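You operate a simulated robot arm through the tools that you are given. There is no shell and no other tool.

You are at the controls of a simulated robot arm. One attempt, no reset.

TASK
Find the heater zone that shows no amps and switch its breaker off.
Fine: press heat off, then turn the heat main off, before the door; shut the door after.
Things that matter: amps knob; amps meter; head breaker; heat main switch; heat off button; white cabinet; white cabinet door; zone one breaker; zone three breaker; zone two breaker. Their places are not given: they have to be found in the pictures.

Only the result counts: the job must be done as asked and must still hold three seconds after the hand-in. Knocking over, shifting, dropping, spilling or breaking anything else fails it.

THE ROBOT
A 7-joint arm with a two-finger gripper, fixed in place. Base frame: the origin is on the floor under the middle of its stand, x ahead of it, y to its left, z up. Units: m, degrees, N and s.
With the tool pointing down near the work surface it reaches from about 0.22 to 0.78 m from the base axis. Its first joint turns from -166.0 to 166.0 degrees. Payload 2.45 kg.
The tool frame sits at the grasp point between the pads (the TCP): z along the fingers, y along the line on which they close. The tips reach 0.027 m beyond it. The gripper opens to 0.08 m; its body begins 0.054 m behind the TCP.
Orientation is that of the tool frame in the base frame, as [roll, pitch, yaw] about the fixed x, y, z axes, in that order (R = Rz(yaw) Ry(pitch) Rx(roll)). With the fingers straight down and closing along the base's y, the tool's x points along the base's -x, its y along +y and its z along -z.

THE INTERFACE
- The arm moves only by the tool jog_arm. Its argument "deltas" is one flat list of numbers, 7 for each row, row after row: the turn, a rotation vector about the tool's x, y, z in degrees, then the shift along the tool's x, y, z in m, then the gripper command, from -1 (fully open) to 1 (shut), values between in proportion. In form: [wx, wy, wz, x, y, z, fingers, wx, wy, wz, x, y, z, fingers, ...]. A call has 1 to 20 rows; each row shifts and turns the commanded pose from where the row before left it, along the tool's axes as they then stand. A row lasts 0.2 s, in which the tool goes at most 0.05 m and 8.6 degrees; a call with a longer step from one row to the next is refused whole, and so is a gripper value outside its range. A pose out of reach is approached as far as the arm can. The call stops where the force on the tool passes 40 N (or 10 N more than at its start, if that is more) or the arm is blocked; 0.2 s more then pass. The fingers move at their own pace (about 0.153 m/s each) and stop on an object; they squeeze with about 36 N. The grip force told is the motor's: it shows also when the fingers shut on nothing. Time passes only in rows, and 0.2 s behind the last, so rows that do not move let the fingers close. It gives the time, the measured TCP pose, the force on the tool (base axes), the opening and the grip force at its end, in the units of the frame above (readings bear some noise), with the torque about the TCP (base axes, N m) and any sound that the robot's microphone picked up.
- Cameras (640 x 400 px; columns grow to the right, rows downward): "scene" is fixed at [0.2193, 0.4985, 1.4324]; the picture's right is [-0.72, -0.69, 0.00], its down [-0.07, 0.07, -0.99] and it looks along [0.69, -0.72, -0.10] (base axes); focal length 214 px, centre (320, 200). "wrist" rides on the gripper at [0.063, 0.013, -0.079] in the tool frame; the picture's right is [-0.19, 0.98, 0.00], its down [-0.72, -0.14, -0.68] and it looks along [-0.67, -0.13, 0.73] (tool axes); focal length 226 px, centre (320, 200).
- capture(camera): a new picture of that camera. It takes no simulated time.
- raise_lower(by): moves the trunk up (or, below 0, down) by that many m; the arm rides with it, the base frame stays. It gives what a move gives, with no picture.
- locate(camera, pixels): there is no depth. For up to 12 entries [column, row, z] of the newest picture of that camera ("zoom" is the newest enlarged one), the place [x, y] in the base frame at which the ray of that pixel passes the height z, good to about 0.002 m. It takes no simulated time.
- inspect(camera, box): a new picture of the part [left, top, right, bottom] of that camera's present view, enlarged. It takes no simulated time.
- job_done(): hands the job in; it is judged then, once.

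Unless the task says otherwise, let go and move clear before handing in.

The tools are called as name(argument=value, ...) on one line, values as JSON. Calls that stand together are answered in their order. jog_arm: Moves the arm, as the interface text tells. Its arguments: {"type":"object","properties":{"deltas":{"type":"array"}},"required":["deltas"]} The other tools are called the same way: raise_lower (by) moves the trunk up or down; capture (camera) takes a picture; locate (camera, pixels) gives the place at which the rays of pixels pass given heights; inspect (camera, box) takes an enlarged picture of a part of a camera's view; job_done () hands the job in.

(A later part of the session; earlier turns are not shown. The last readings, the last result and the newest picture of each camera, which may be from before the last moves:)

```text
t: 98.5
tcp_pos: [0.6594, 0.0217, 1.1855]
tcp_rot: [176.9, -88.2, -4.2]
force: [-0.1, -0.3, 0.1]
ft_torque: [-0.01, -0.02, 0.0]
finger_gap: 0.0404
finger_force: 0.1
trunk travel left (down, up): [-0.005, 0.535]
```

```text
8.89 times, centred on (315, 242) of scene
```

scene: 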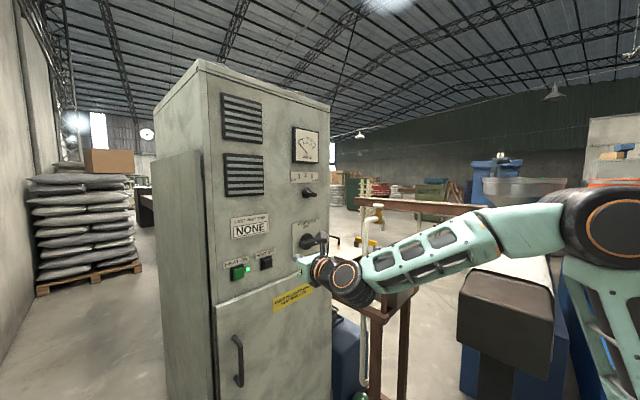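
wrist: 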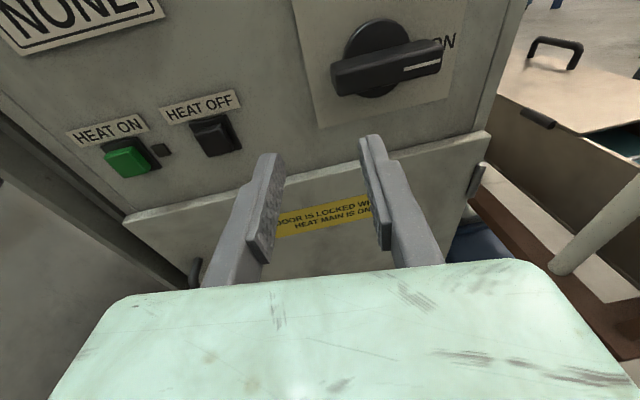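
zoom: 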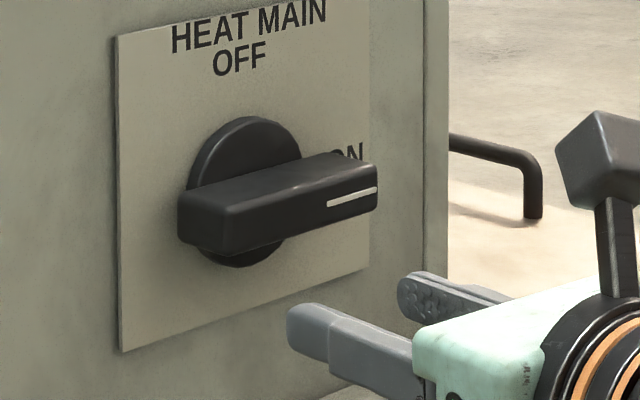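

I'll get exact rays for the bar's ends, its centre and the disc centre in both views.

locate(camera="wrist", pixels=[[390.6, 72, 1.19], [390.6, 72, 1.18], [337.5, 84, 1.19], [337.5, 84, 1.18], [442.2, 59.4, 1.19], [442.2, 59.4, 1.18], [376.5, 58.5, 1.19], [376.5, 58.5, 1.18]])

locate(camera="scene", pixels=[[312.75, 242.9, 1.19], [312.75, 242.9, 1.18], [303.9, 245.3, 1.19], [303.9, 245.3, 1.18], [321.3, 240.5, 1.19], [321.3, 240.5, 1.18], [306.3, 241.1, 1.19], [306.3, 241.1, 1.18]])

```text
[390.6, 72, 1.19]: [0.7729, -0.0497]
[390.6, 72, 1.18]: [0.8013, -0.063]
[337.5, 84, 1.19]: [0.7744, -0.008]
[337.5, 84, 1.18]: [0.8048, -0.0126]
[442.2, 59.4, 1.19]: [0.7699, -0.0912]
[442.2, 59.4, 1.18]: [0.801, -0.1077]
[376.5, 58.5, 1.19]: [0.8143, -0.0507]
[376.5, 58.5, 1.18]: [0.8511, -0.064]
```

```text
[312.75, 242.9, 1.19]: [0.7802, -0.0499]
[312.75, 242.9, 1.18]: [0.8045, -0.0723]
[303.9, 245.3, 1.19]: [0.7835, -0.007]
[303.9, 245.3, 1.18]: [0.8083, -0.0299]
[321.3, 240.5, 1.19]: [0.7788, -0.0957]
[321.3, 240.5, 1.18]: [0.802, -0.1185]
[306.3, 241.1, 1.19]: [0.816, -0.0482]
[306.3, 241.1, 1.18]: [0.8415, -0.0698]
```

The views agree at z = 1.19: heat main axis y ≈ −0.050, z ≈ 1.19, bar 85 mm long, front at x ≈ 0.776. I'll go to a stand-off in front and roll +90° so the fingers close vertically across the level bar.

jog_arm(deltas=[0, 0, 0, 0.0029, 0.0182, 0.0124, -0.1, 0, 0, 0, 0.0029, 0.0182, 0.0124, -0.1, 0, 0, 0, 0.0029, 0.0182, 0.0124, -0.1, 0, 0, 6, 0, 0, 0, -0.1, 0, 0, 6, 0, 0, 0, -0.1, 0, 0, 6, 0, 0, 0, -0.1, 0, 0, 6, 0, 0, 0, -0.1, 0, 0, 6, 0, 0, 0, -0.1, 0, 0, 6, 0, 0, 0, -0.1, 0, 0, 6, 0, 0, 0, -0.1, 0, 0, 6, 0, 0, 0, -0.1, 0, 0, 6, 0, 0, 0, -0.1, 0, 0, 6, 0, 0, 0, -0.1, 0, 0, 6, 0, 0, 0, -0.1, 0, 0, 6, 0, 0, 0, -0.1, 0, 0, 6, 0, 0, 0, -0.1, 0, 0, 6, 0, 0, 0, -0.1, 0, 0, 6, 0, 0, 0, -0.1, 0, 0, 0, 0, 0, 0, -0.1])

capture(camera="wrist")

capture(camera="scene")

```text
t: 102.5
tcp_pos: [0.6911, -0.0378, 1.1953]
tcp_rot: [-91.8, 0.0, -97.2]
force: [0.6, 0.6, 0.2]
ft_torque: [0.01, -0.02, 0.03]
finger_gap: 0.0441
finger_force: 0.1
trunk travel left (down, up): [-0.005, 0.535]
```

```text
taken
```

wrist: 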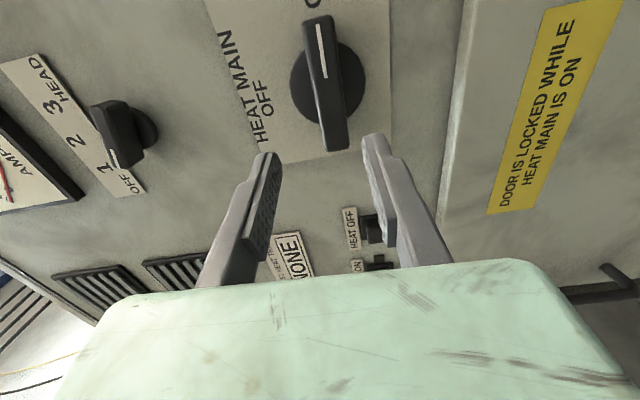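

```text
taken
```

scene: 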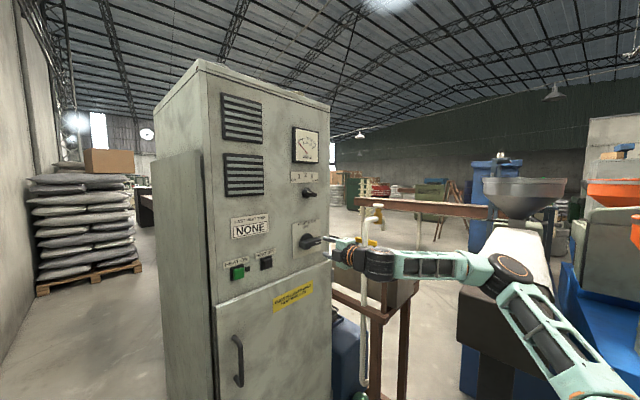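

The fork is squared up on the heat main's bar (wrist (325,85)) with room on both sides. Advancing 83 mm to straddle it.

jog_arm(deltas=[0, 0, 0, 0, 0.002, 0.0166, -0.1, 0, 0, 0, 0, 0, 0.0166, -0.1, 0, 0, 0, 0, 0, 0.0166, -0.1, 0, 0, 0, 0, 0, 0.0166, -0.1, 0, 0, 0, 0, 0, 0.0166, -0.1, 0, 0, 0, 0, 0, 0, -0.1])

inspect(camera="wrist", box=[220, 30, 420, 230])

inspect(camera="scene", box=[285, 210, 385, 280])

```text
t: 103.9
tcp_pos: [0.7738, -0.0476, 1.1921]
tcp_rot: [-91.7, -0.1, -97.2]
force: [1.4, -0.8, -0.1]
ft_torque: [-0.01, 0.01, 0.01]
finger_gap: 0.044
finger_force: 0.0
trunk travel left (down, up): [-0.005, 0.535]
```

```text
2.00 times, centred on (320, 130) of wrist
```

zoom: 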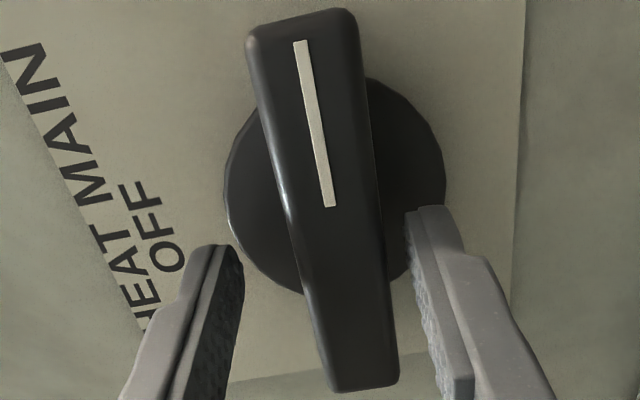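

```text
5.71 times, centred on (335, 245) of scene
```

zoom: 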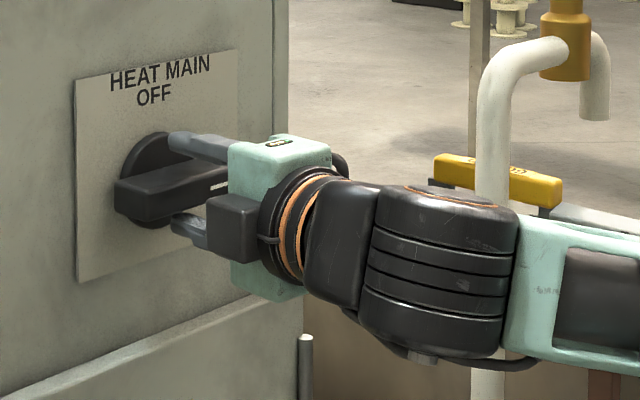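

The fingers straddle the bar. I'll narrow to about 27 mm and turn −90° (counter-clockwise from the front, ON → OFF), a few degrees at a time.

jog_arm(deltas=[0, 0, 0, 0, 0, 0, 0.1, 0, 0, 0, 0, 0, 0, 0.33, 0, 0, 0, 0, 0, 0, 0.33, 0, 0, -5, 0, 0, 0, 0.33, 0, 0, -5, 0, 0, 0, 0.33, 0, 0, -5, 0, 0, 0, 0.33, 0, 0, -5, 0, 0, 0, 0.33, 0, 0, 0, 0, 0, 0, 0.33])

inspect(camera="wrist", box=[220, 30, 420, 230])

inspect(camera="scene", box=[285, 210, 385, 280])

```text
t: 105.7
tcp_pos: [0.7744, -0.0475, 1.1893]
tcp_rot: [-92.1, -20.2, -96.6]
force: [-3.3, 4.1, -17.7]
ft_torque: [0.38, 0.19, -0.07]
finger_gap: 0.0365
finger_force: 7.2
trunk travel left (down, up): [-0.005, 0.535]
```

```text
2.00 times, centred on (320, 130) of wrist
```

zoom: 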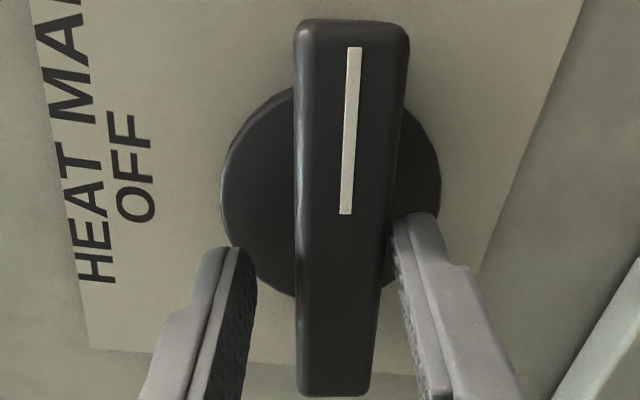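

```text
5.71 times, centred on (335, 245) of scene
```

zoom: 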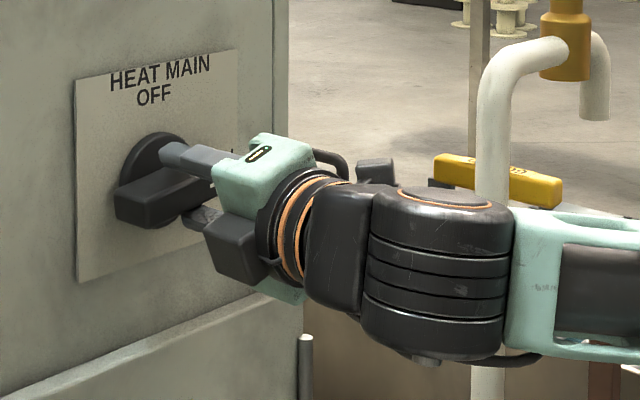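

The lower finger carries the bar alone (gap held at 36 mm, 18 N): the fork sits ~6 mm too high. I'll shift it down 6 mm and let it close on the bar.

jog_arm(deltas=[0, 0, 0, -0.001, 0.0028, 0, 0.33, 0, 0, 0, -0.001, 0.0028, 0, 0.33, 0, 0, 0, 0, 0, 0, 0.33, 0, 0, 0, 0, 0, 0, 0.33])

inspect(camera="wrist", box=[220, 30, 420, 230])

```text
t: 106.7
tcp_pos: [0.7739, -0.0473, 1.186]
tcp_rot: [-91.9, -20.1, -96.6]
force: [-0.6, -0.8, -3.2]
ft_torque: [0.04, 0.05, -0.05]
finger_gap: 0.0295
finger_force: 1.4
trunk travel left (down, up): [-0.005, 0.535]
```

```text
2.00 times, centred on (320, 130) of wrist
```

zoom: 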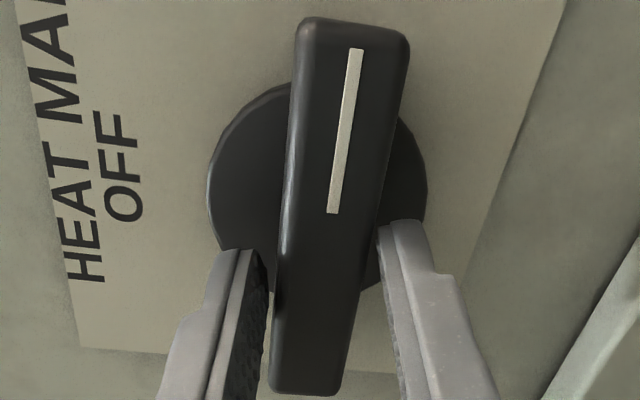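

Balanced now (3 N, gap 29.5 mm). The bar has slop in the fork; I'll narrow it slightly and continue turning −50°.

jog_arm(deltas=[0, 0, 0, 0, 0, 0, 0.4, 0, 0, -5, 0, 0, 0, 0.4, 0, 0, -5, 0, 0, 0, 0.4, 0, 0, -5, 0, 0, 0, 0.4, 0, 0, -5, 0, 0, 0, 0.4, 0, 0, -5, 0, 0, 0, 0.4, 0, 0, 0, 0, 0, 0, 0.4])

inspect(camera="wrist", box=[220, 30, 420, 230])

inspect(camera="scene", box=[285, 210, 385, 280])

```text
t: 108.3
tcp_pos: [0.7736, -0.0484, 1.1844]
tcp_rot: [-92.6, -45.1, -95.4]
force: [-1.7, -3.8, -9.7]
ft_torque: [0.14, 0.06, -0.19]
finger_gap: 0.0298
finger_force: 4.3
trunk travel left (down, up): [-0.005, 0.535]
```

```text
2.00 times, centred on (320, 130) of wrist
```

zoom: 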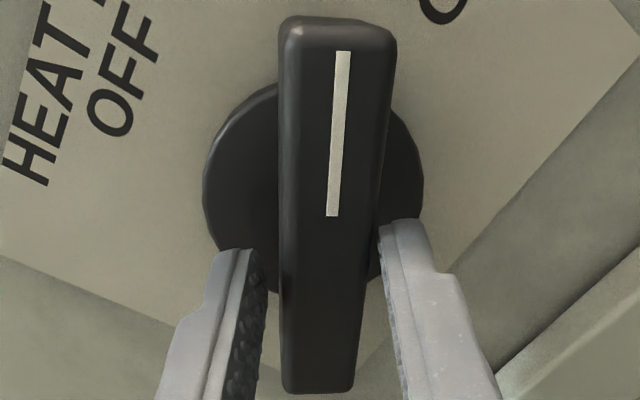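

```text
5.71 times, centred on (335, 245) of scene
```

zoom: 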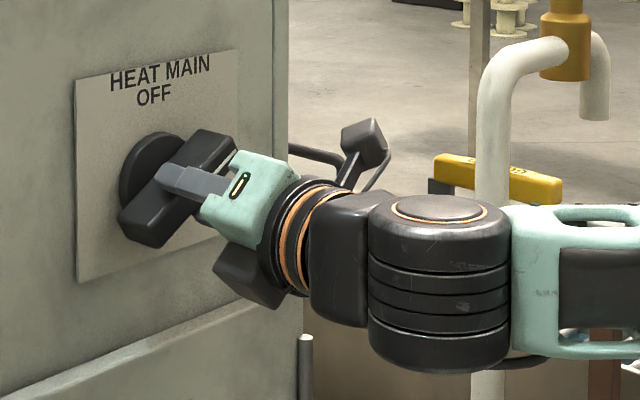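

The bar is turning with the tool now (about 30° up). Continuing −45°.

jog_arm(deltas=[0, 0, -5, 0, 0, 0, 0.4, 0, 0, -5, 0, 0, 0, 0.4, 0, 0, -5, 0, 0, 0, 0.4, 0, 0, -5, 0, 0, 0, 0.4, 0, 0, -5, 0, 0, 0, 0.4, 0, 0, -5, 0, 0, 0, 0.4, 0, 0, -5, 0, 0, 0, 0.4, 0, 0, -5, 0, 0, 0, 0.4, 0, 0, -5, 0, 0, 0, 0.4, 0, 0, 0, 0, 0, 0, 0.4])

inspect(camera="wrist", box=[220, 30, 420, 230])

inspect(camera="scene", box=[285, 210, 385, 280])

```text
t: 110.5
tcp_pos: [0.7721, -0.0498, 1.186]
tcp_rot: [177.3, -88.2, -4.4]
force: [0.1, -9.5, -0.1]
ft_torque: [0.09, 0.06, -0.1]
finger_gap: 0.031
finger_force: 4.7
trunk travel left (down, up): [-0.005, 0.535]
```

```text
2.00 times, centred on (320, 130) of wrist
```

zoom: 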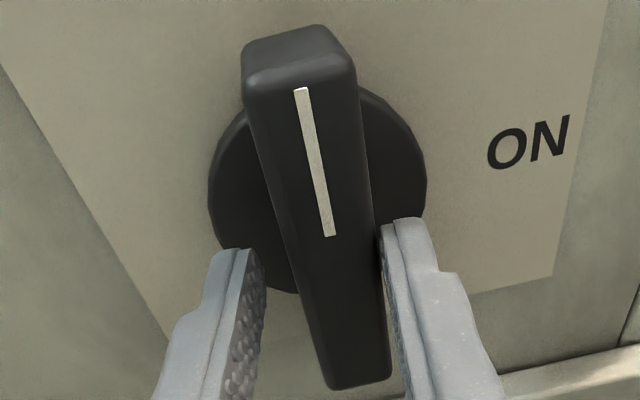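

```text
5.71 times, centred on (335, 245) of scene
```

zoom: 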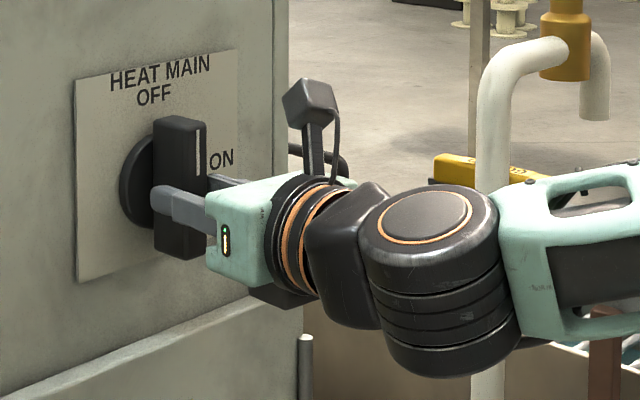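

The bar is upright with its mark under OFF. I'll open the fork, back straight out and check that it stays.

jog_arm(deltas=[0, 0, 0, 0, 0, 0, 0.1, 0, 0, 0, 0, 0, 0, -0.3, 0, 0, 0, 0, 0, 0, -0.3, 0, 0, 0, 0, 0, -0.02, -0.3, 0, 0, 0, 0, 0, -0.03, -0.3, 0, 0, 0, 0, 0, -0.03, -0.3, 0, 0, 0, 0, 0, -0.03, -0.3, 0, 0, 0, 0, 0, 0, -0.3])

inspect(camera="scene", box=[210, 190, 350, 290])

capture(camera="wrist")

capture(camera="scene")

```text
t: 112.3
tcp_pos: [0.663, -0.0318, 1.1874]
tcp_rot: [177.0, -88.2, -4.1]
force: [0.4, 0.1, 0.5]
ft_torque: [-0.02, 0.0, -0.02]
finger_gap: 0.052
finger_force: 0.1
trunk travel left (down, up): [-0.005, 0.535]
```

```text
4.00 times, centred on (280, 240) of scene
```

zoom: 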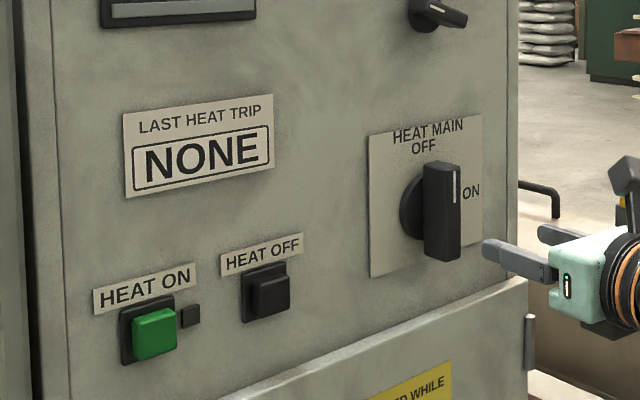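

```text
taken
```

wrist: 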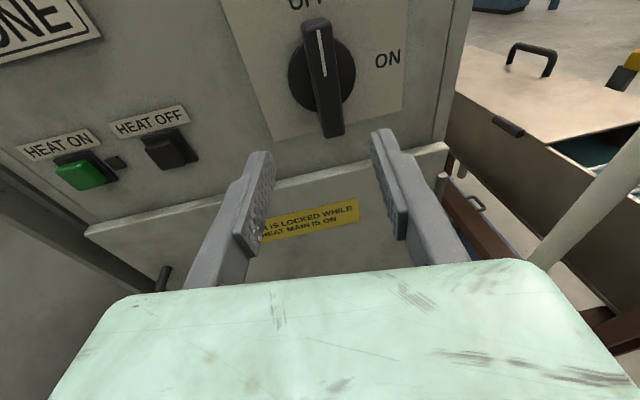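

```text
taken
```

scene: 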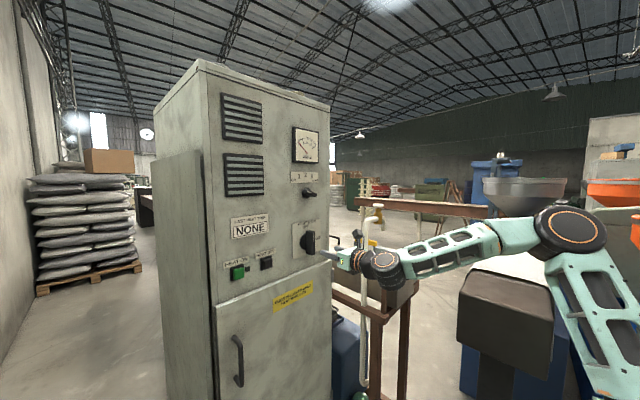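

The heat main now stands at OFF, heat is off, and the amps knob is at OFF. Next the door: I'll move left and down to view the handle from the wrist camera.

jog_arm(deltas=[0, 0, 0, -0.01388, -0.02447, -0.00703, -0.3, 0, 0, 0, -0.01388, -0.02447, -0.00703, -0.3, 0, 0, 0, -0.01388, -0.02447, -0.00703, -0.3, 0, 0, 0, -0.01388, -0.02447, -0.00703, -0.3, 0, 0, 0, -0.01388, -0.02447, -0.00703, -0.3, 0, 0, 0, -0.01388, -0.02447, -0.00703, -0.3, 0, 0, 0, -0.01388, -0.02447, -0.00703, -0.3, 0, 0, 0, -0.01388, -0.02447, -0.00703, -0.3, 0, 0, 0, -0.01388, -0.02447, -0.00703, -0.3, 0, 0, 0, -0.01388, -0.02447, -0.00703, -0.3, 0, 0, 0, 0, 0, 0, -0.3])

capture(camera="wrist")

capture(camera="scene")

```text
t: 114.7
tcp_pos: [0.6215, 0.2186, 1.0512]
tcp_rot: [176.4, -88.2, -3.5]
force: [-1.3, 1.3, 0.8]
ft_torque: [0.0, -0.03, -0.02]
finger_gap: 0.052
finger_force: 0.0
trunk travel left (down, up): [-0.005, 0.535]
```

```text
taken
```

wrist: 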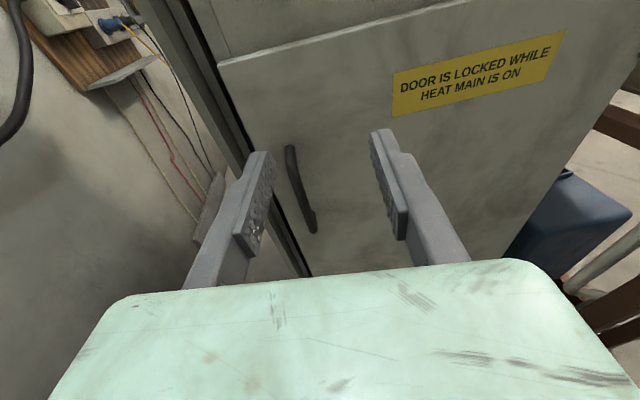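

```text
taken
```

scene: 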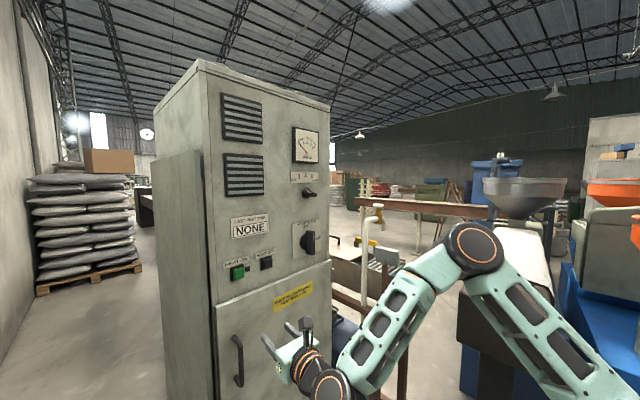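

The handle shows in the wrist view from (289,150) to (312,230), right between the fingers, and in the scene from (237,337) to (240,385). I'll zoom both for exact rays.

inspect(camera="scene", box=[210, 320, 270, 400])

inspect(camera="wrist", box=[240, 120, 380, 260])

```text
5.00 times, centred on (240, 360) of scene
```

zoom: 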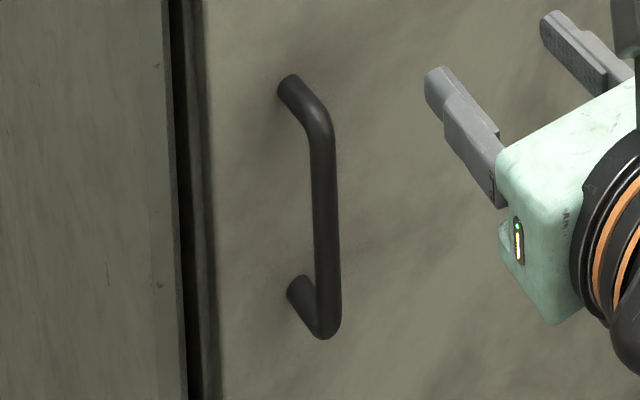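

```text
2.86 times, centred on (310, 190) of wrist
```

zoom: 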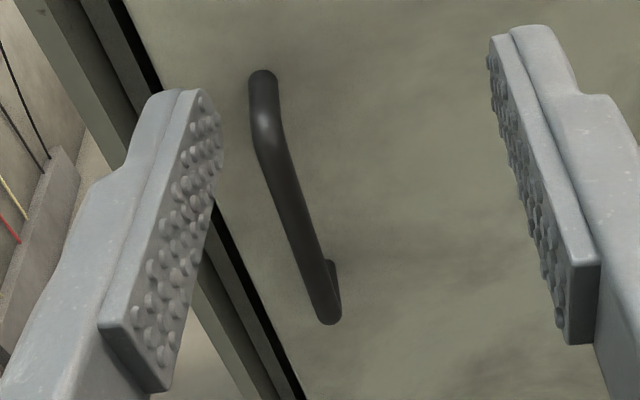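

locate(camera="scene", pixels=[[240.4, 344, 0.98], [240.4, 344, 0.96], [241, 364, 0.92], [241, 364, 0.9], [241.6, 385, 0.86], [241.6, 385, 0.84]])

locate(camera="wrist", pixels=[[291.8, 172.5, 0.98], [291.8, 172.5, 0.96], [301.9, 200.5, 0.92], [301.9, 200.5, 0.9], [311.75, 228.5, 0.86], [311.75, 228.5, 0.84], [225, 70, 1.09], [225, 70, 1.08]])

```text
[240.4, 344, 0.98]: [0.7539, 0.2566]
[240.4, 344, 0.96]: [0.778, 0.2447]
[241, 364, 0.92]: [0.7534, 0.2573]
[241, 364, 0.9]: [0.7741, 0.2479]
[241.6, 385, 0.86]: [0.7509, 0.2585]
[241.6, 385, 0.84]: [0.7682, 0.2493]
```

```text
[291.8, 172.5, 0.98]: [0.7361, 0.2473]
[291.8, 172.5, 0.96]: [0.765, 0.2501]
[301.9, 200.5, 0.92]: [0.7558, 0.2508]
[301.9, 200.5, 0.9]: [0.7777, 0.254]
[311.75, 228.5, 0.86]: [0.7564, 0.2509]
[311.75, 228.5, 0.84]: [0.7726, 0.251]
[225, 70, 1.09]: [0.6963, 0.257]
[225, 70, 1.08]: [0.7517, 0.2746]
```

The handle bar stands at x ≈ 0.766, y ≈ 0.2515, from z ≈ 0.84 to 0.967. I'll go to a pre-grasp 75 mm in front of it at z ≈ 0.927 with the fingers open.

jog_arm(deltas=[0, 0, 0, -0.0203, -0.0085, 0.0112, -0.4, 0, 0, 0, -0.0203, -0.0085, 0.0112, -0.4, 0, 0, 0, -0.0203, -0.0085, 0.0112, -0.4, 0, 0, 0, -0.0203, -0.0085, 0.0112, -0.4, 0, 0, 0, -0.0203, -0.0085, 0.0112, -0.4, 0, 0, 0, -0.0203, -0.0085, 0.0112, -0.4, 0, 0, 0, 0, 0, 0, -0.4])

capture(camera="wrist")

capture(camera="scene")

```text
t: 116.3
tcp_pos: [0.6887, 0.2599, 0.9262]
tcp_rot: [176.9, -88.1, -4.1]
force: [0.7, -0.1, -0.6]
ft_torque: [0.0, 0.0, 0.01]
finger_gap: 0.0559
finger_force: 0.1
trunk travel left (down, up): [-0.005, 0.535]
```

```text
taken
```

wrist: 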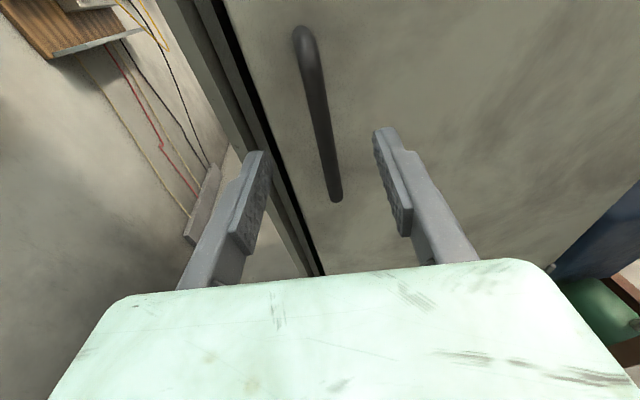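

```text
taken
```

scene: 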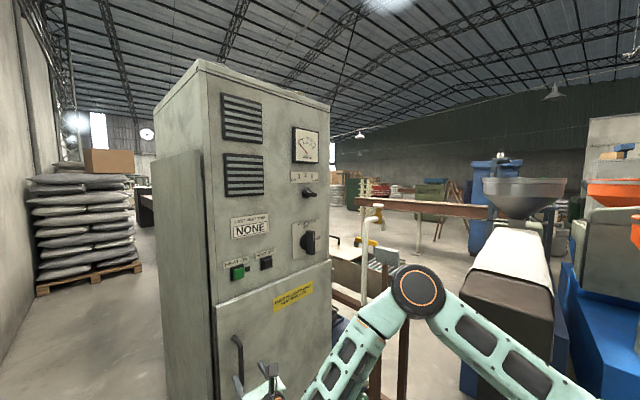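

The bar (wrist (322,120)) lies between the open fingers. Advancing 75 mm and closing on it.

jog_arm(deltas=[0, 0, 0, 0, 0, 0.019, -0.4, 0, 0, 0, 0, 0, 0.019, -0.4, 0, 0, 0, 0, 0, 0.019, -0.4, 0, 0, 0, 0, 0, 0.019, -0.4, 0, 0, 0, 0, 0, 0, -0.4])

capture(camera="wrist")

inspect(camera="scene", box=[190, 300, 310, 400])

```text
t: 117.5
tcp_pos: [0.7658, 0.2524, 0.9258]
tcp_rot: [176.3, -88.2, -3.7]
force: [0.3, 0.0, -0.2]
ft_torque: [-0.01, -0.03, 0.0]
finger_gap: 0.0558
finger_force: 0.0
trunk travel left (down, up): [-0.005, 0.535]
```

```text
taken
```

wrist: 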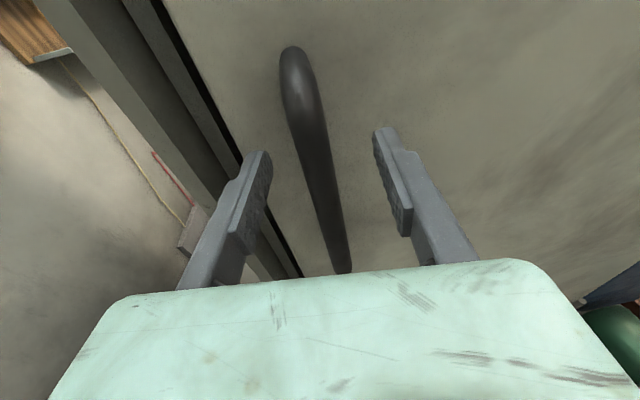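

```text
4.00 times, centred on (250, 350) of scene
```

zoom: 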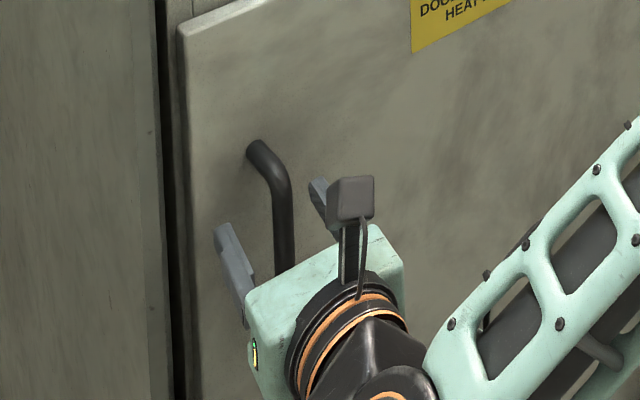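

The handle bar is between the fingers at the grasp point. Closing.

jog_arm(deltas=[0, 0, 0, 0, 0, 0, 0.2, 0, 0, 0, 0, 0, 0, 0.5, 0, 0, 0, 0, 0, 0, 1, 0, 0, 0, 0, 0, 0, 1, 0, 0, 0, 0, 0, 0, 1])

capture(camera="wrist")

```text
t: 118.7
tcp_pos: [0.7649, 0.2518, 0.9257]
tcp_rot: [177.1, -88.2, -4.3]
force: [0.0, -1.3, 0.0]
ft_torque: [-0.02, -0.1, 0.01]
finger_gap: 0.0135
finger_force: 40.5
trunk travel left (down, up): [-0.005, 0.535]
```

```text
taken
```

wrist: 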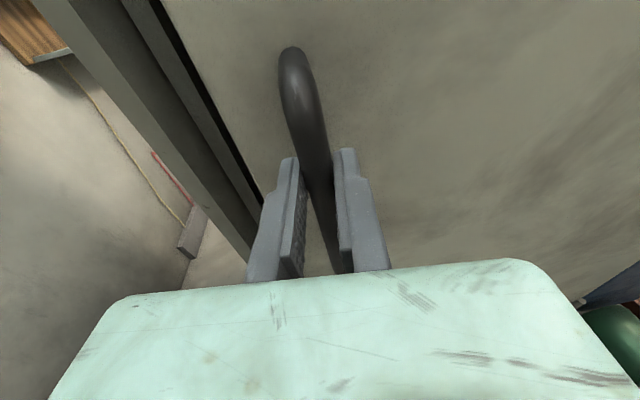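

Gripped firmly (gap 13.5 mm, 40 N). I'll pull the first few degrees along the estimated arc about the hinge (≈0.815, −0.20) and watch the forces.

jog_arm(deltas=[0, 0, 0, -0.0003, 0.0031, -0.0115, 1, 0, 0, 0, -0.0004, 0.0031, -0.0114, 1, 0, 0, 0, -0.0003, 0.0036, -0.0113, 1, 0, 0, 0, -0.0004, 0.0037, -0.0113, 1, 0, 0, 0, 0, 0, 0, 1])

capture(camera="scene")

capture(camera="wrist")

```text
t: 119.9
tcp_pos: [0.7167, 0.2431, 0.9258]
tcp_rot: [178.5, -88.1, -5.8]
force: [1.0, -3.1, 4.9]
ft_torque: [-0.03, 0.12, 0.1]
finger_gap: 0.0132
finger_force: 40.6
trunk travel left (down, up): [-0.005, 0.535]
```

```text
taken
```

scene: 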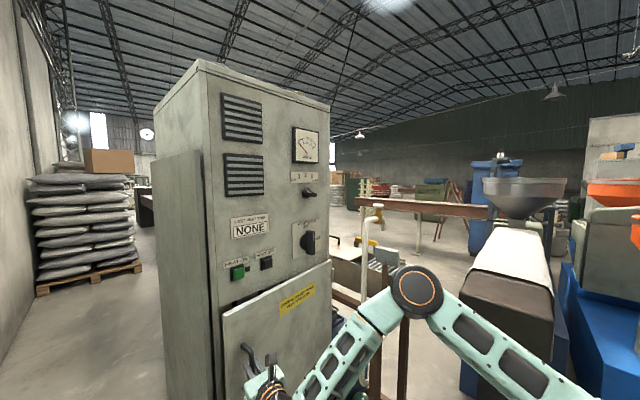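

```text
taken
```

wrist: 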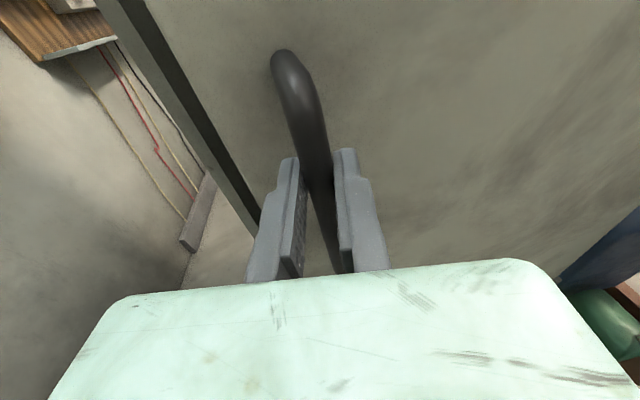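

The door is swinging open with only a few newtons. Continuing along the arc to about 18°.

jog_arm(deltas=[0, 0, 0, -0.0004, 0.0043, -0.0111, 1, 0, 0, 0, -0.0003, 0.0043, -0.0111, 1, 0, 0, 0, -0.0004, 0.0048, -0.0108, 1, 0, 0, 0, -0.0003, 0.0048, -0.0109, 1, 0, 0, 0, -0.0004, 0.0053, -0.0106, 1, 0, 0, 0, -0.0003, 0.0054, -0.0105, 1, 0, 0, 0, -0.0004, 0.0059, -0.0103, 1, 0, 0, 0, -0.0003, 0.0059, -0.0103, 1, 0, 0, 0, 0, 0, 0, 1])

capture(camera="scene")

capture(camera="wrist")

```text
t: 121.9
tcp_pos: [0.6272, 0.2145, 0.926]
tcp_rot: [178.9, -88.3, -6.0]
force: [2.3, -3.1, 12.3]
ft_torque: [-0.14, -0.04, 0.05]
finger_gap: 0.0136
finger_force: 40.2
trunk travel left (down, up): [-0.005, 0.535]
```

```text
taken
```

scene: 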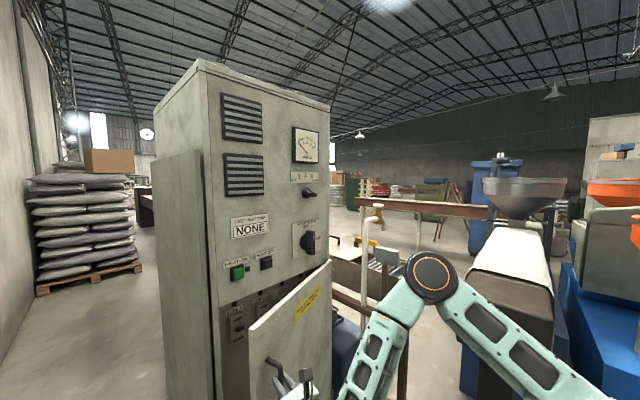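

```text
taken
```

wrist: 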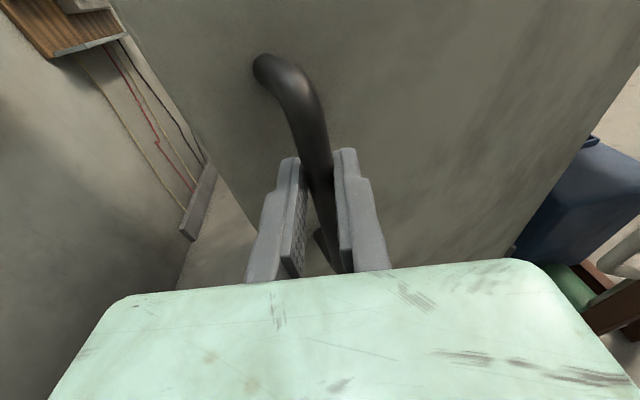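

About 18° open, breakers becoming visible at (238,325). Continuing to about 30°.

jog_arm(deltas=[0, 0, 0, -0.0003, 0.0065, -0.01, 1, 0, 0, 0, -0.0003, 0.0065, -0.0099, 1, 0, 0, 0, -0.0003, 0.007, -0.0097, 1, 0, 0, 0, -0.0003, 0.007, -0.0096, 1, 0, 0, 0, -0.0003, 0.0074, -0.0093, 1, 0, 0, 0, -0.0003, 0.0075, -0.0092, 1, 0, 0, 0, -0.0003, 0.008, -0.0088, 1, 0, 0, 0, -0.0003, 0.008, -0.0088, 1, 0, 0, 0, 0, 0, 0, 1])

capture(camera="scene")

inspect(camera="scene", box=[200, 270, 360, 400])

```text
t: 123.9
tcp_pos: [0.5459, 0.1651, 0.9256]
tcp_rot: [177.4, -88.1, -4.6]
force: [5.8, -7.1, 5.0]
ft_torque: [-0.18, 0.02, 0.0]
finger_gap: 0.0136
finger_force: 40.0
trunk travel left (down, up): [-0.005, 0.535]
```

```text
taken
```

scene: 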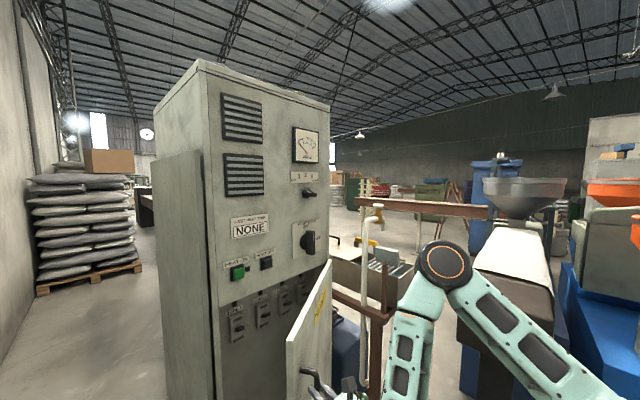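

```text
3.08 times, centred on (280, 335) of scene
```

zoom: 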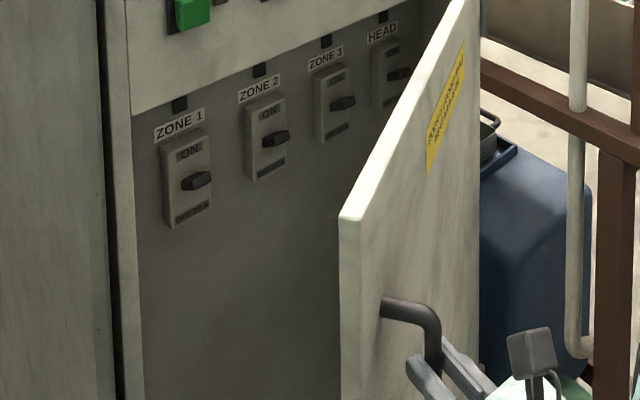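

The breakers are visible now: ZONE 1, 2, 3, HEAD from left to right at about (239,329), (264,314), (287,303), (306,296). I'll zoom in on them.

inspect(camera="scene", box=[225, 300, 275, 350])

inspect(camera="scene", box=[265, 275, 320, 325])

```text
8.00 times, centred on (250, 325) of scene
```

zoom: 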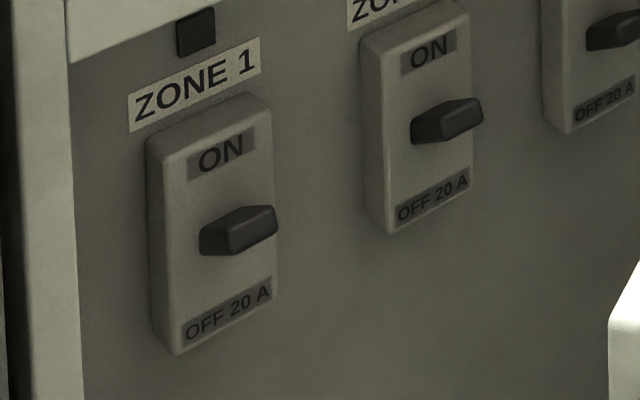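

```text
8.00 times, centred on (292, 300) of scene
```

zoom: 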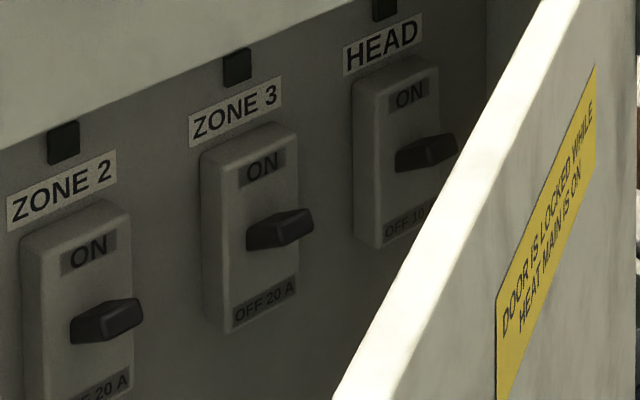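

Zone 1's breaker is leftmost with its lever up at ON, so a half-open door should do. I'll pull the door on to about 40° for clearance.

jog_arm(deltas=[0, 0, 0, -0.0003, 0.0084, -0.0084, 1, 0, 0, 0, -0.0003, 0.0084, -0.0084, 1, 0, 0, 0, -0.0003, 0.0088, -0.0079, 1, 0, 0, 0, -0.0003, 0.0089, -0.0079, 1, 0, 0, 0, -0.0003, 0.0092, -0.0075, 1, 0, 0, 0, -0.0003, 0.0093, -0.0074, 1, 0, 0, 0, 0, 0, 0, 1])

capture(camera="scene")

capture(camera="wrist")

```text
t: 125.5
tcp_pos: [0.4913, 0.1184, 0.9261]
tcp_rot: [177.4, -88.1, -4.6]
force: [-1.6, 2.7, 4.3]
ft_torque: [-0.08, 0.34, 0.08]
finger_gap: 0.0138
finger_force: 39.5
trunk travel left (down, up): [-0.005, 0.535]
```

```text
taken
```

scene: 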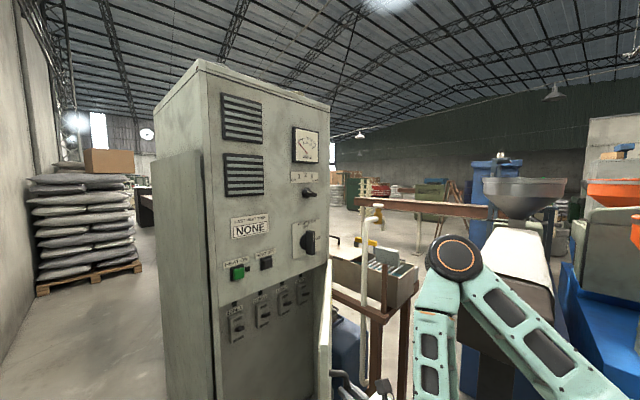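

```text
taken
```

wrist: 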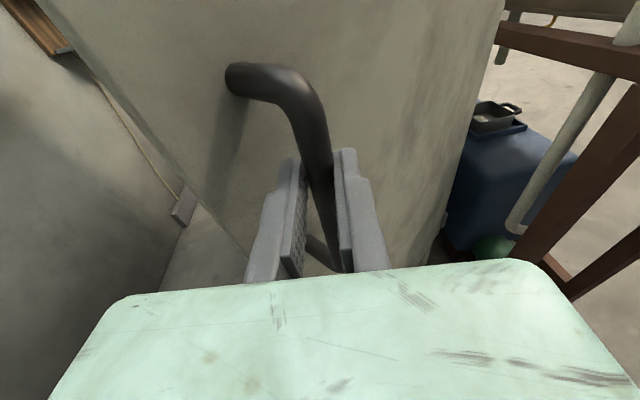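

The door stands about 39° open, handle at (0.49, 0.12). I'll release the handle and back off.

jog_arm(deltas=[0, 0, 0, 0, 0, 0, 0.4, 0, 0, 0, 0, 0, 0, -0.4, 0, 0, 0, 0, 0, 0, -0.6, 0, 0, 0, 0, 0, 0, -0.6, 0, 0, 0, 0, 0, -0.015, -0.6, 0, 0, 0, 0, 0, -0.015, -0.6, 0, 0, 0, 0, 0, -0.02, -0.6, 0, 0, 0, 0, 0, 0, -0.6])

capture(camera="wrist")

capture(camera="scene")

```text
t: 127.3
tcp_pos: [0.4738, 0.1454, 0.9192]
tcp_rot: [176.6, -88.2, -4.1]
force: [-1.0, -0.2, 0.4]
ft_torque: [-0.05, 0.05, -0.01]
finger_gap: 0.064
finger_force: 0.1
out of reach, approached as far as the arm can: row 5, 6, 7
trunk travel left (down, up): [-0.005, 0.535]
```

```text
taken
```

wrist: 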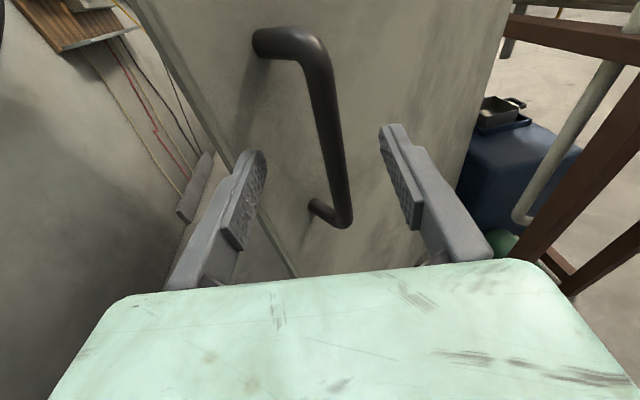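

```text
taken
```

scene: 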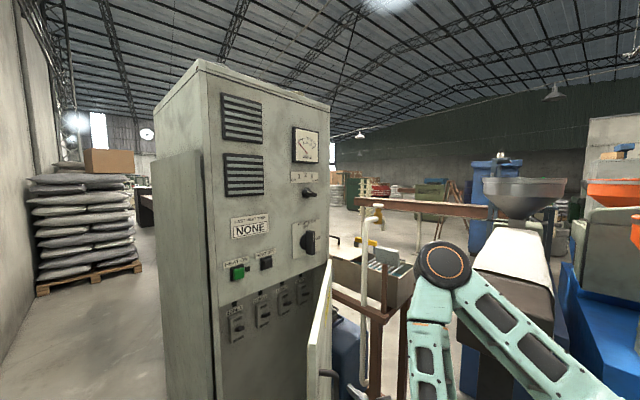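

The handle is clear of the fingertips now (bar ahead of the tips at (335,140)). I'll raise the trunk 0.2 m so the forearm passes above the door's top edge (z ≈ 1.09).

raise_lower(by=0.2)

capture(camera="wrist")

capture(camera="scene")

```text
t: 129.5
tcp_pos: [0.4746, 0.1459, 1.1193]
tcp_rot: [176.9, -88.3, -4.1]
force: [-0.1, 0.5, -0.9]
ft_torque: [0.0, -0.01, 0.0]
finger_gap: 0.064
finger_force: 0.1
trunk travel left (down, up): [-0.205, 0.335]
```

```text
taken
```

wrist: 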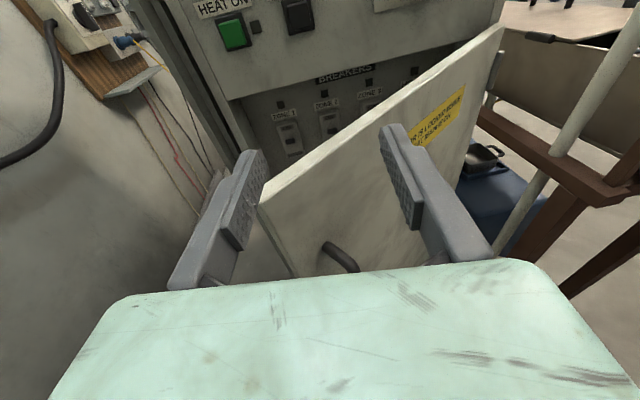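

```text
taken
```

scene: 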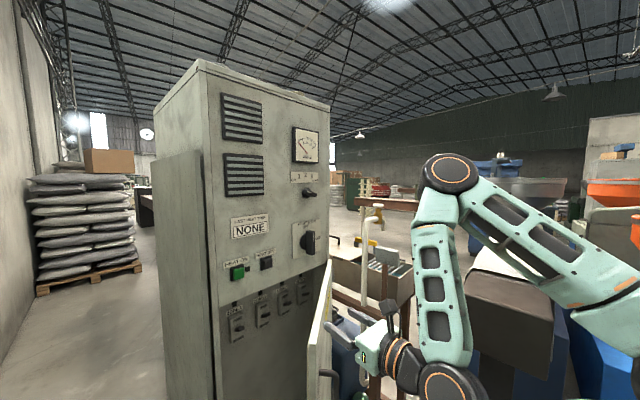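

The wrist view now shows the breakers with ZONE 1 at (288,130). I'll move up, then forward-left to about (0.60, 0.25, 1.22), above the door, shutting the fingers.

jog_arm(deltas=[0, 0, 0, 0.034, 0, 0, -0.3, 0, 0, 0, 0.034, 0, 0, 0, 0, 0, 0, 0.034, 0, 0, 0.5, 0, 0, 0, 0.0008, -0.0231, 0.0232, 1, 0, 0, 0, 0.0008, -0.0231, 0.0232, 1, 0, 0, 0, 0.0008, -0.0231, 0.0232, 1, 0, 0, 0, 0.0008, -0.0231, 0.0232, 1, 0, 0, 0, 0.0008, -0.0231, 0.0232, 1, 0, 0, 0, 0, 0, 0, 1])

capture(camera="wrist")

capture(camera="scene")

```text
t: 131.5
tcp_pos: [0.607, 0.2462, 1.222]
tcp_rot: [176.6, -88.1, -3.9]
force: [-0.2, -0.5, 0.1]
ft_torque: [0.0, -0.02, 0.0]
finger_gap: 0.0002
finger_force: 29.6
trunk travel left (down, up): [-0.205, 0.335]
```

```text
taken
```

wrist: 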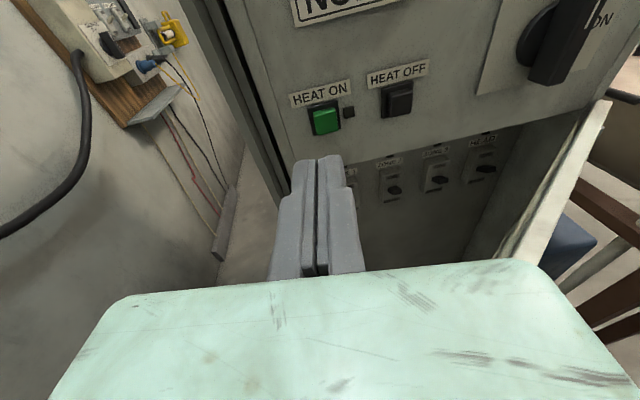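

```text
taken
```

scene: 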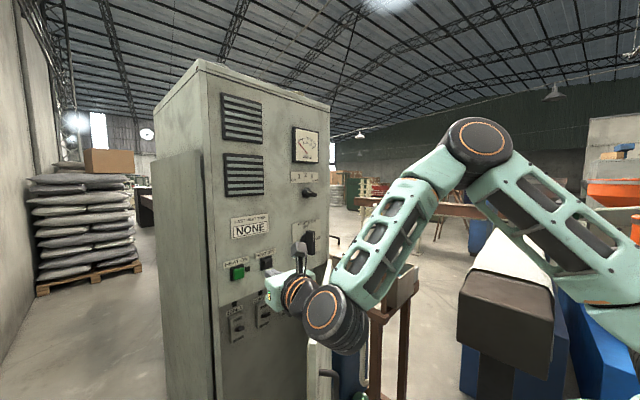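

The shut fingers hide ZONE 1 in this view. I'll shift 60 mm left to see it beside the fingers.

jog_arm(deltas=[0, 0, 0, 0, -0.03, 0, 1, 0, 0, 0, 0, -0.03, 0, 1, 0, 0, 0, 0, 0, 0, 1])

capture(camera="wrist")

inspect(camera="wrist", box=[330, 120, 450, 230])

inspect(camera="scene", box=[220, 300, 260, 350])

```text
t: 132.3
tcp_pos: [0.6148, 0.3052, 1.2239]
tcp_rot: [176.1, -88.1, -3.5]
force: [-0.6, -0.5, 0.5]
ft_torque: [-0.01, 0.02, 0.01]
finger_gap: 0.0002
finger_force: 29.4
trunk travel left (down, up): [-0.205, 0.335]
```

```text
taken
```

wrist: 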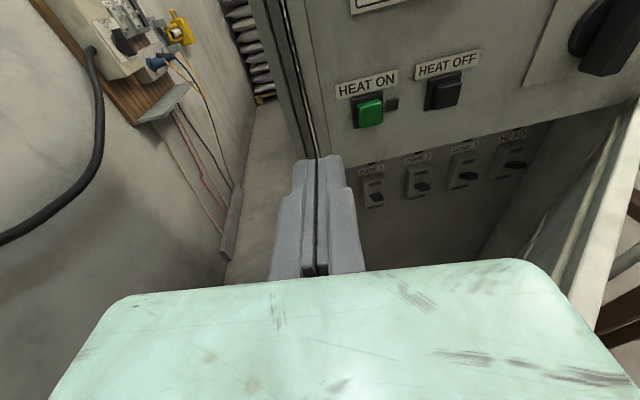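

```text
3.64 times, centred on (390, 175) of wrist
```

zoom: 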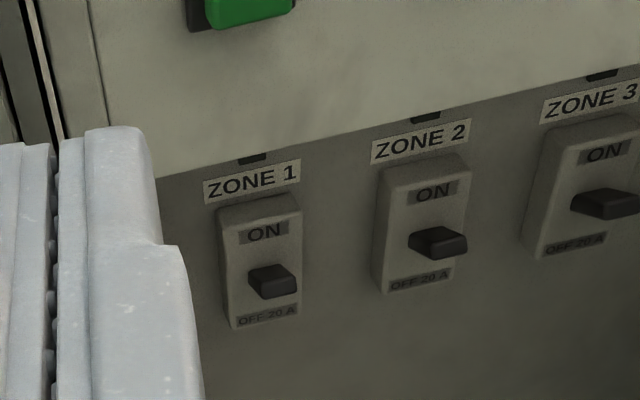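

```text
8.00 times, centred on (240, 325) of scene
```

zoom: 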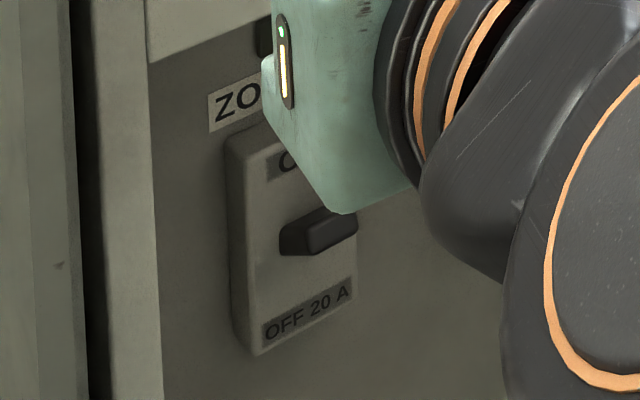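

locate(camera="wrist", pixels=[[379, 199.7, 1.02], [379, 199.7, 1.0], [379, 199.7, 0.98], [372, 190, 1.02], [372, 190, 1.0], [383, 206, 0.98]])

locate(camera="scene", pixels=[[242.1, 329.25, 1.02], [242.1, 329.25, 1.0], [242.1, 329.25, 0.98], [236.5, 331, 1.0], [230, 320, 1.0], [232, 367, 0.95]])

```text
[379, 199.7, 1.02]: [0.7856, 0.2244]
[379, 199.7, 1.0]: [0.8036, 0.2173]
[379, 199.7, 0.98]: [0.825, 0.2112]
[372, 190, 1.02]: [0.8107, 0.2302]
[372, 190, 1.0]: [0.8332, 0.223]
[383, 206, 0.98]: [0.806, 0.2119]
```

```text
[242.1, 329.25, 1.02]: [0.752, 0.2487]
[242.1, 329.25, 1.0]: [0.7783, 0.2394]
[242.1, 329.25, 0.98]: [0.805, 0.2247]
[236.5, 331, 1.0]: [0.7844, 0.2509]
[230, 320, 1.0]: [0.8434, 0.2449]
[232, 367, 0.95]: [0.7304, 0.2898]
```

The rays meet deeper in the cabinet (x ≈ 0.86, z ≈ 0.945), so the breakers are recessed. I'll check using the ZONE 1 label corners.

locate(camera="wrist", pixels=[[357.9, 170.05, 1.04], [357.9, 170.05, 1.0], [384.5, 164.0, 1.04], [384.5, 164.0, 1.0], [358.1, 176.1, 1.04], [358.1, 176.1, 1.0], [366, 205, 0.96], [366, 205, 0.92], [384.4, 207, 0.96], [384.4, 207, 0.92]])

locate(camera="scene", pixels=[[225.9, 312.1, 1.04], [225.9, 312.1, 1.0], [242.25, 304.75, 1.04], [242.25, 304.75, 1.0], [226.25, 316.5, 1.04], [226.25, 316.5, 1.0], [232, 344, 0.96], [232, 344, 0.92], [244.75, 337.5, 0.96], [244.75, 337.5, 0.92]])

```text
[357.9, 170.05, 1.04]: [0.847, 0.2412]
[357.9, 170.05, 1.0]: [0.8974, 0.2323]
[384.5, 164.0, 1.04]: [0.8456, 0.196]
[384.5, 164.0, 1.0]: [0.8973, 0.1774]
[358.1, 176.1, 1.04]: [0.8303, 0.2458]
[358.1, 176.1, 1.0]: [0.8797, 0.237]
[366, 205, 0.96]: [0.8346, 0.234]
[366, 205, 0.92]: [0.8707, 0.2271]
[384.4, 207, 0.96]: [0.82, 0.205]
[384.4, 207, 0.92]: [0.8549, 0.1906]
```

```text
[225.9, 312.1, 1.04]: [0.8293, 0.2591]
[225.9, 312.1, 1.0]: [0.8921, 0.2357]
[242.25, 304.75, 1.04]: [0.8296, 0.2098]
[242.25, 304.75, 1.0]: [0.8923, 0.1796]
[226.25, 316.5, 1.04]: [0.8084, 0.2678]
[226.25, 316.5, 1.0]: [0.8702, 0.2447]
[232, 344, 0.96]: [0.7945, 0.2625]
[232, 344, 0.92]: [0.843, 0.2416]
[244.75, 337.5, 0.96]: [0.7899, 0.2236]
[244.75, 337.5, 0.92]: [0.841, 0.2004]
```

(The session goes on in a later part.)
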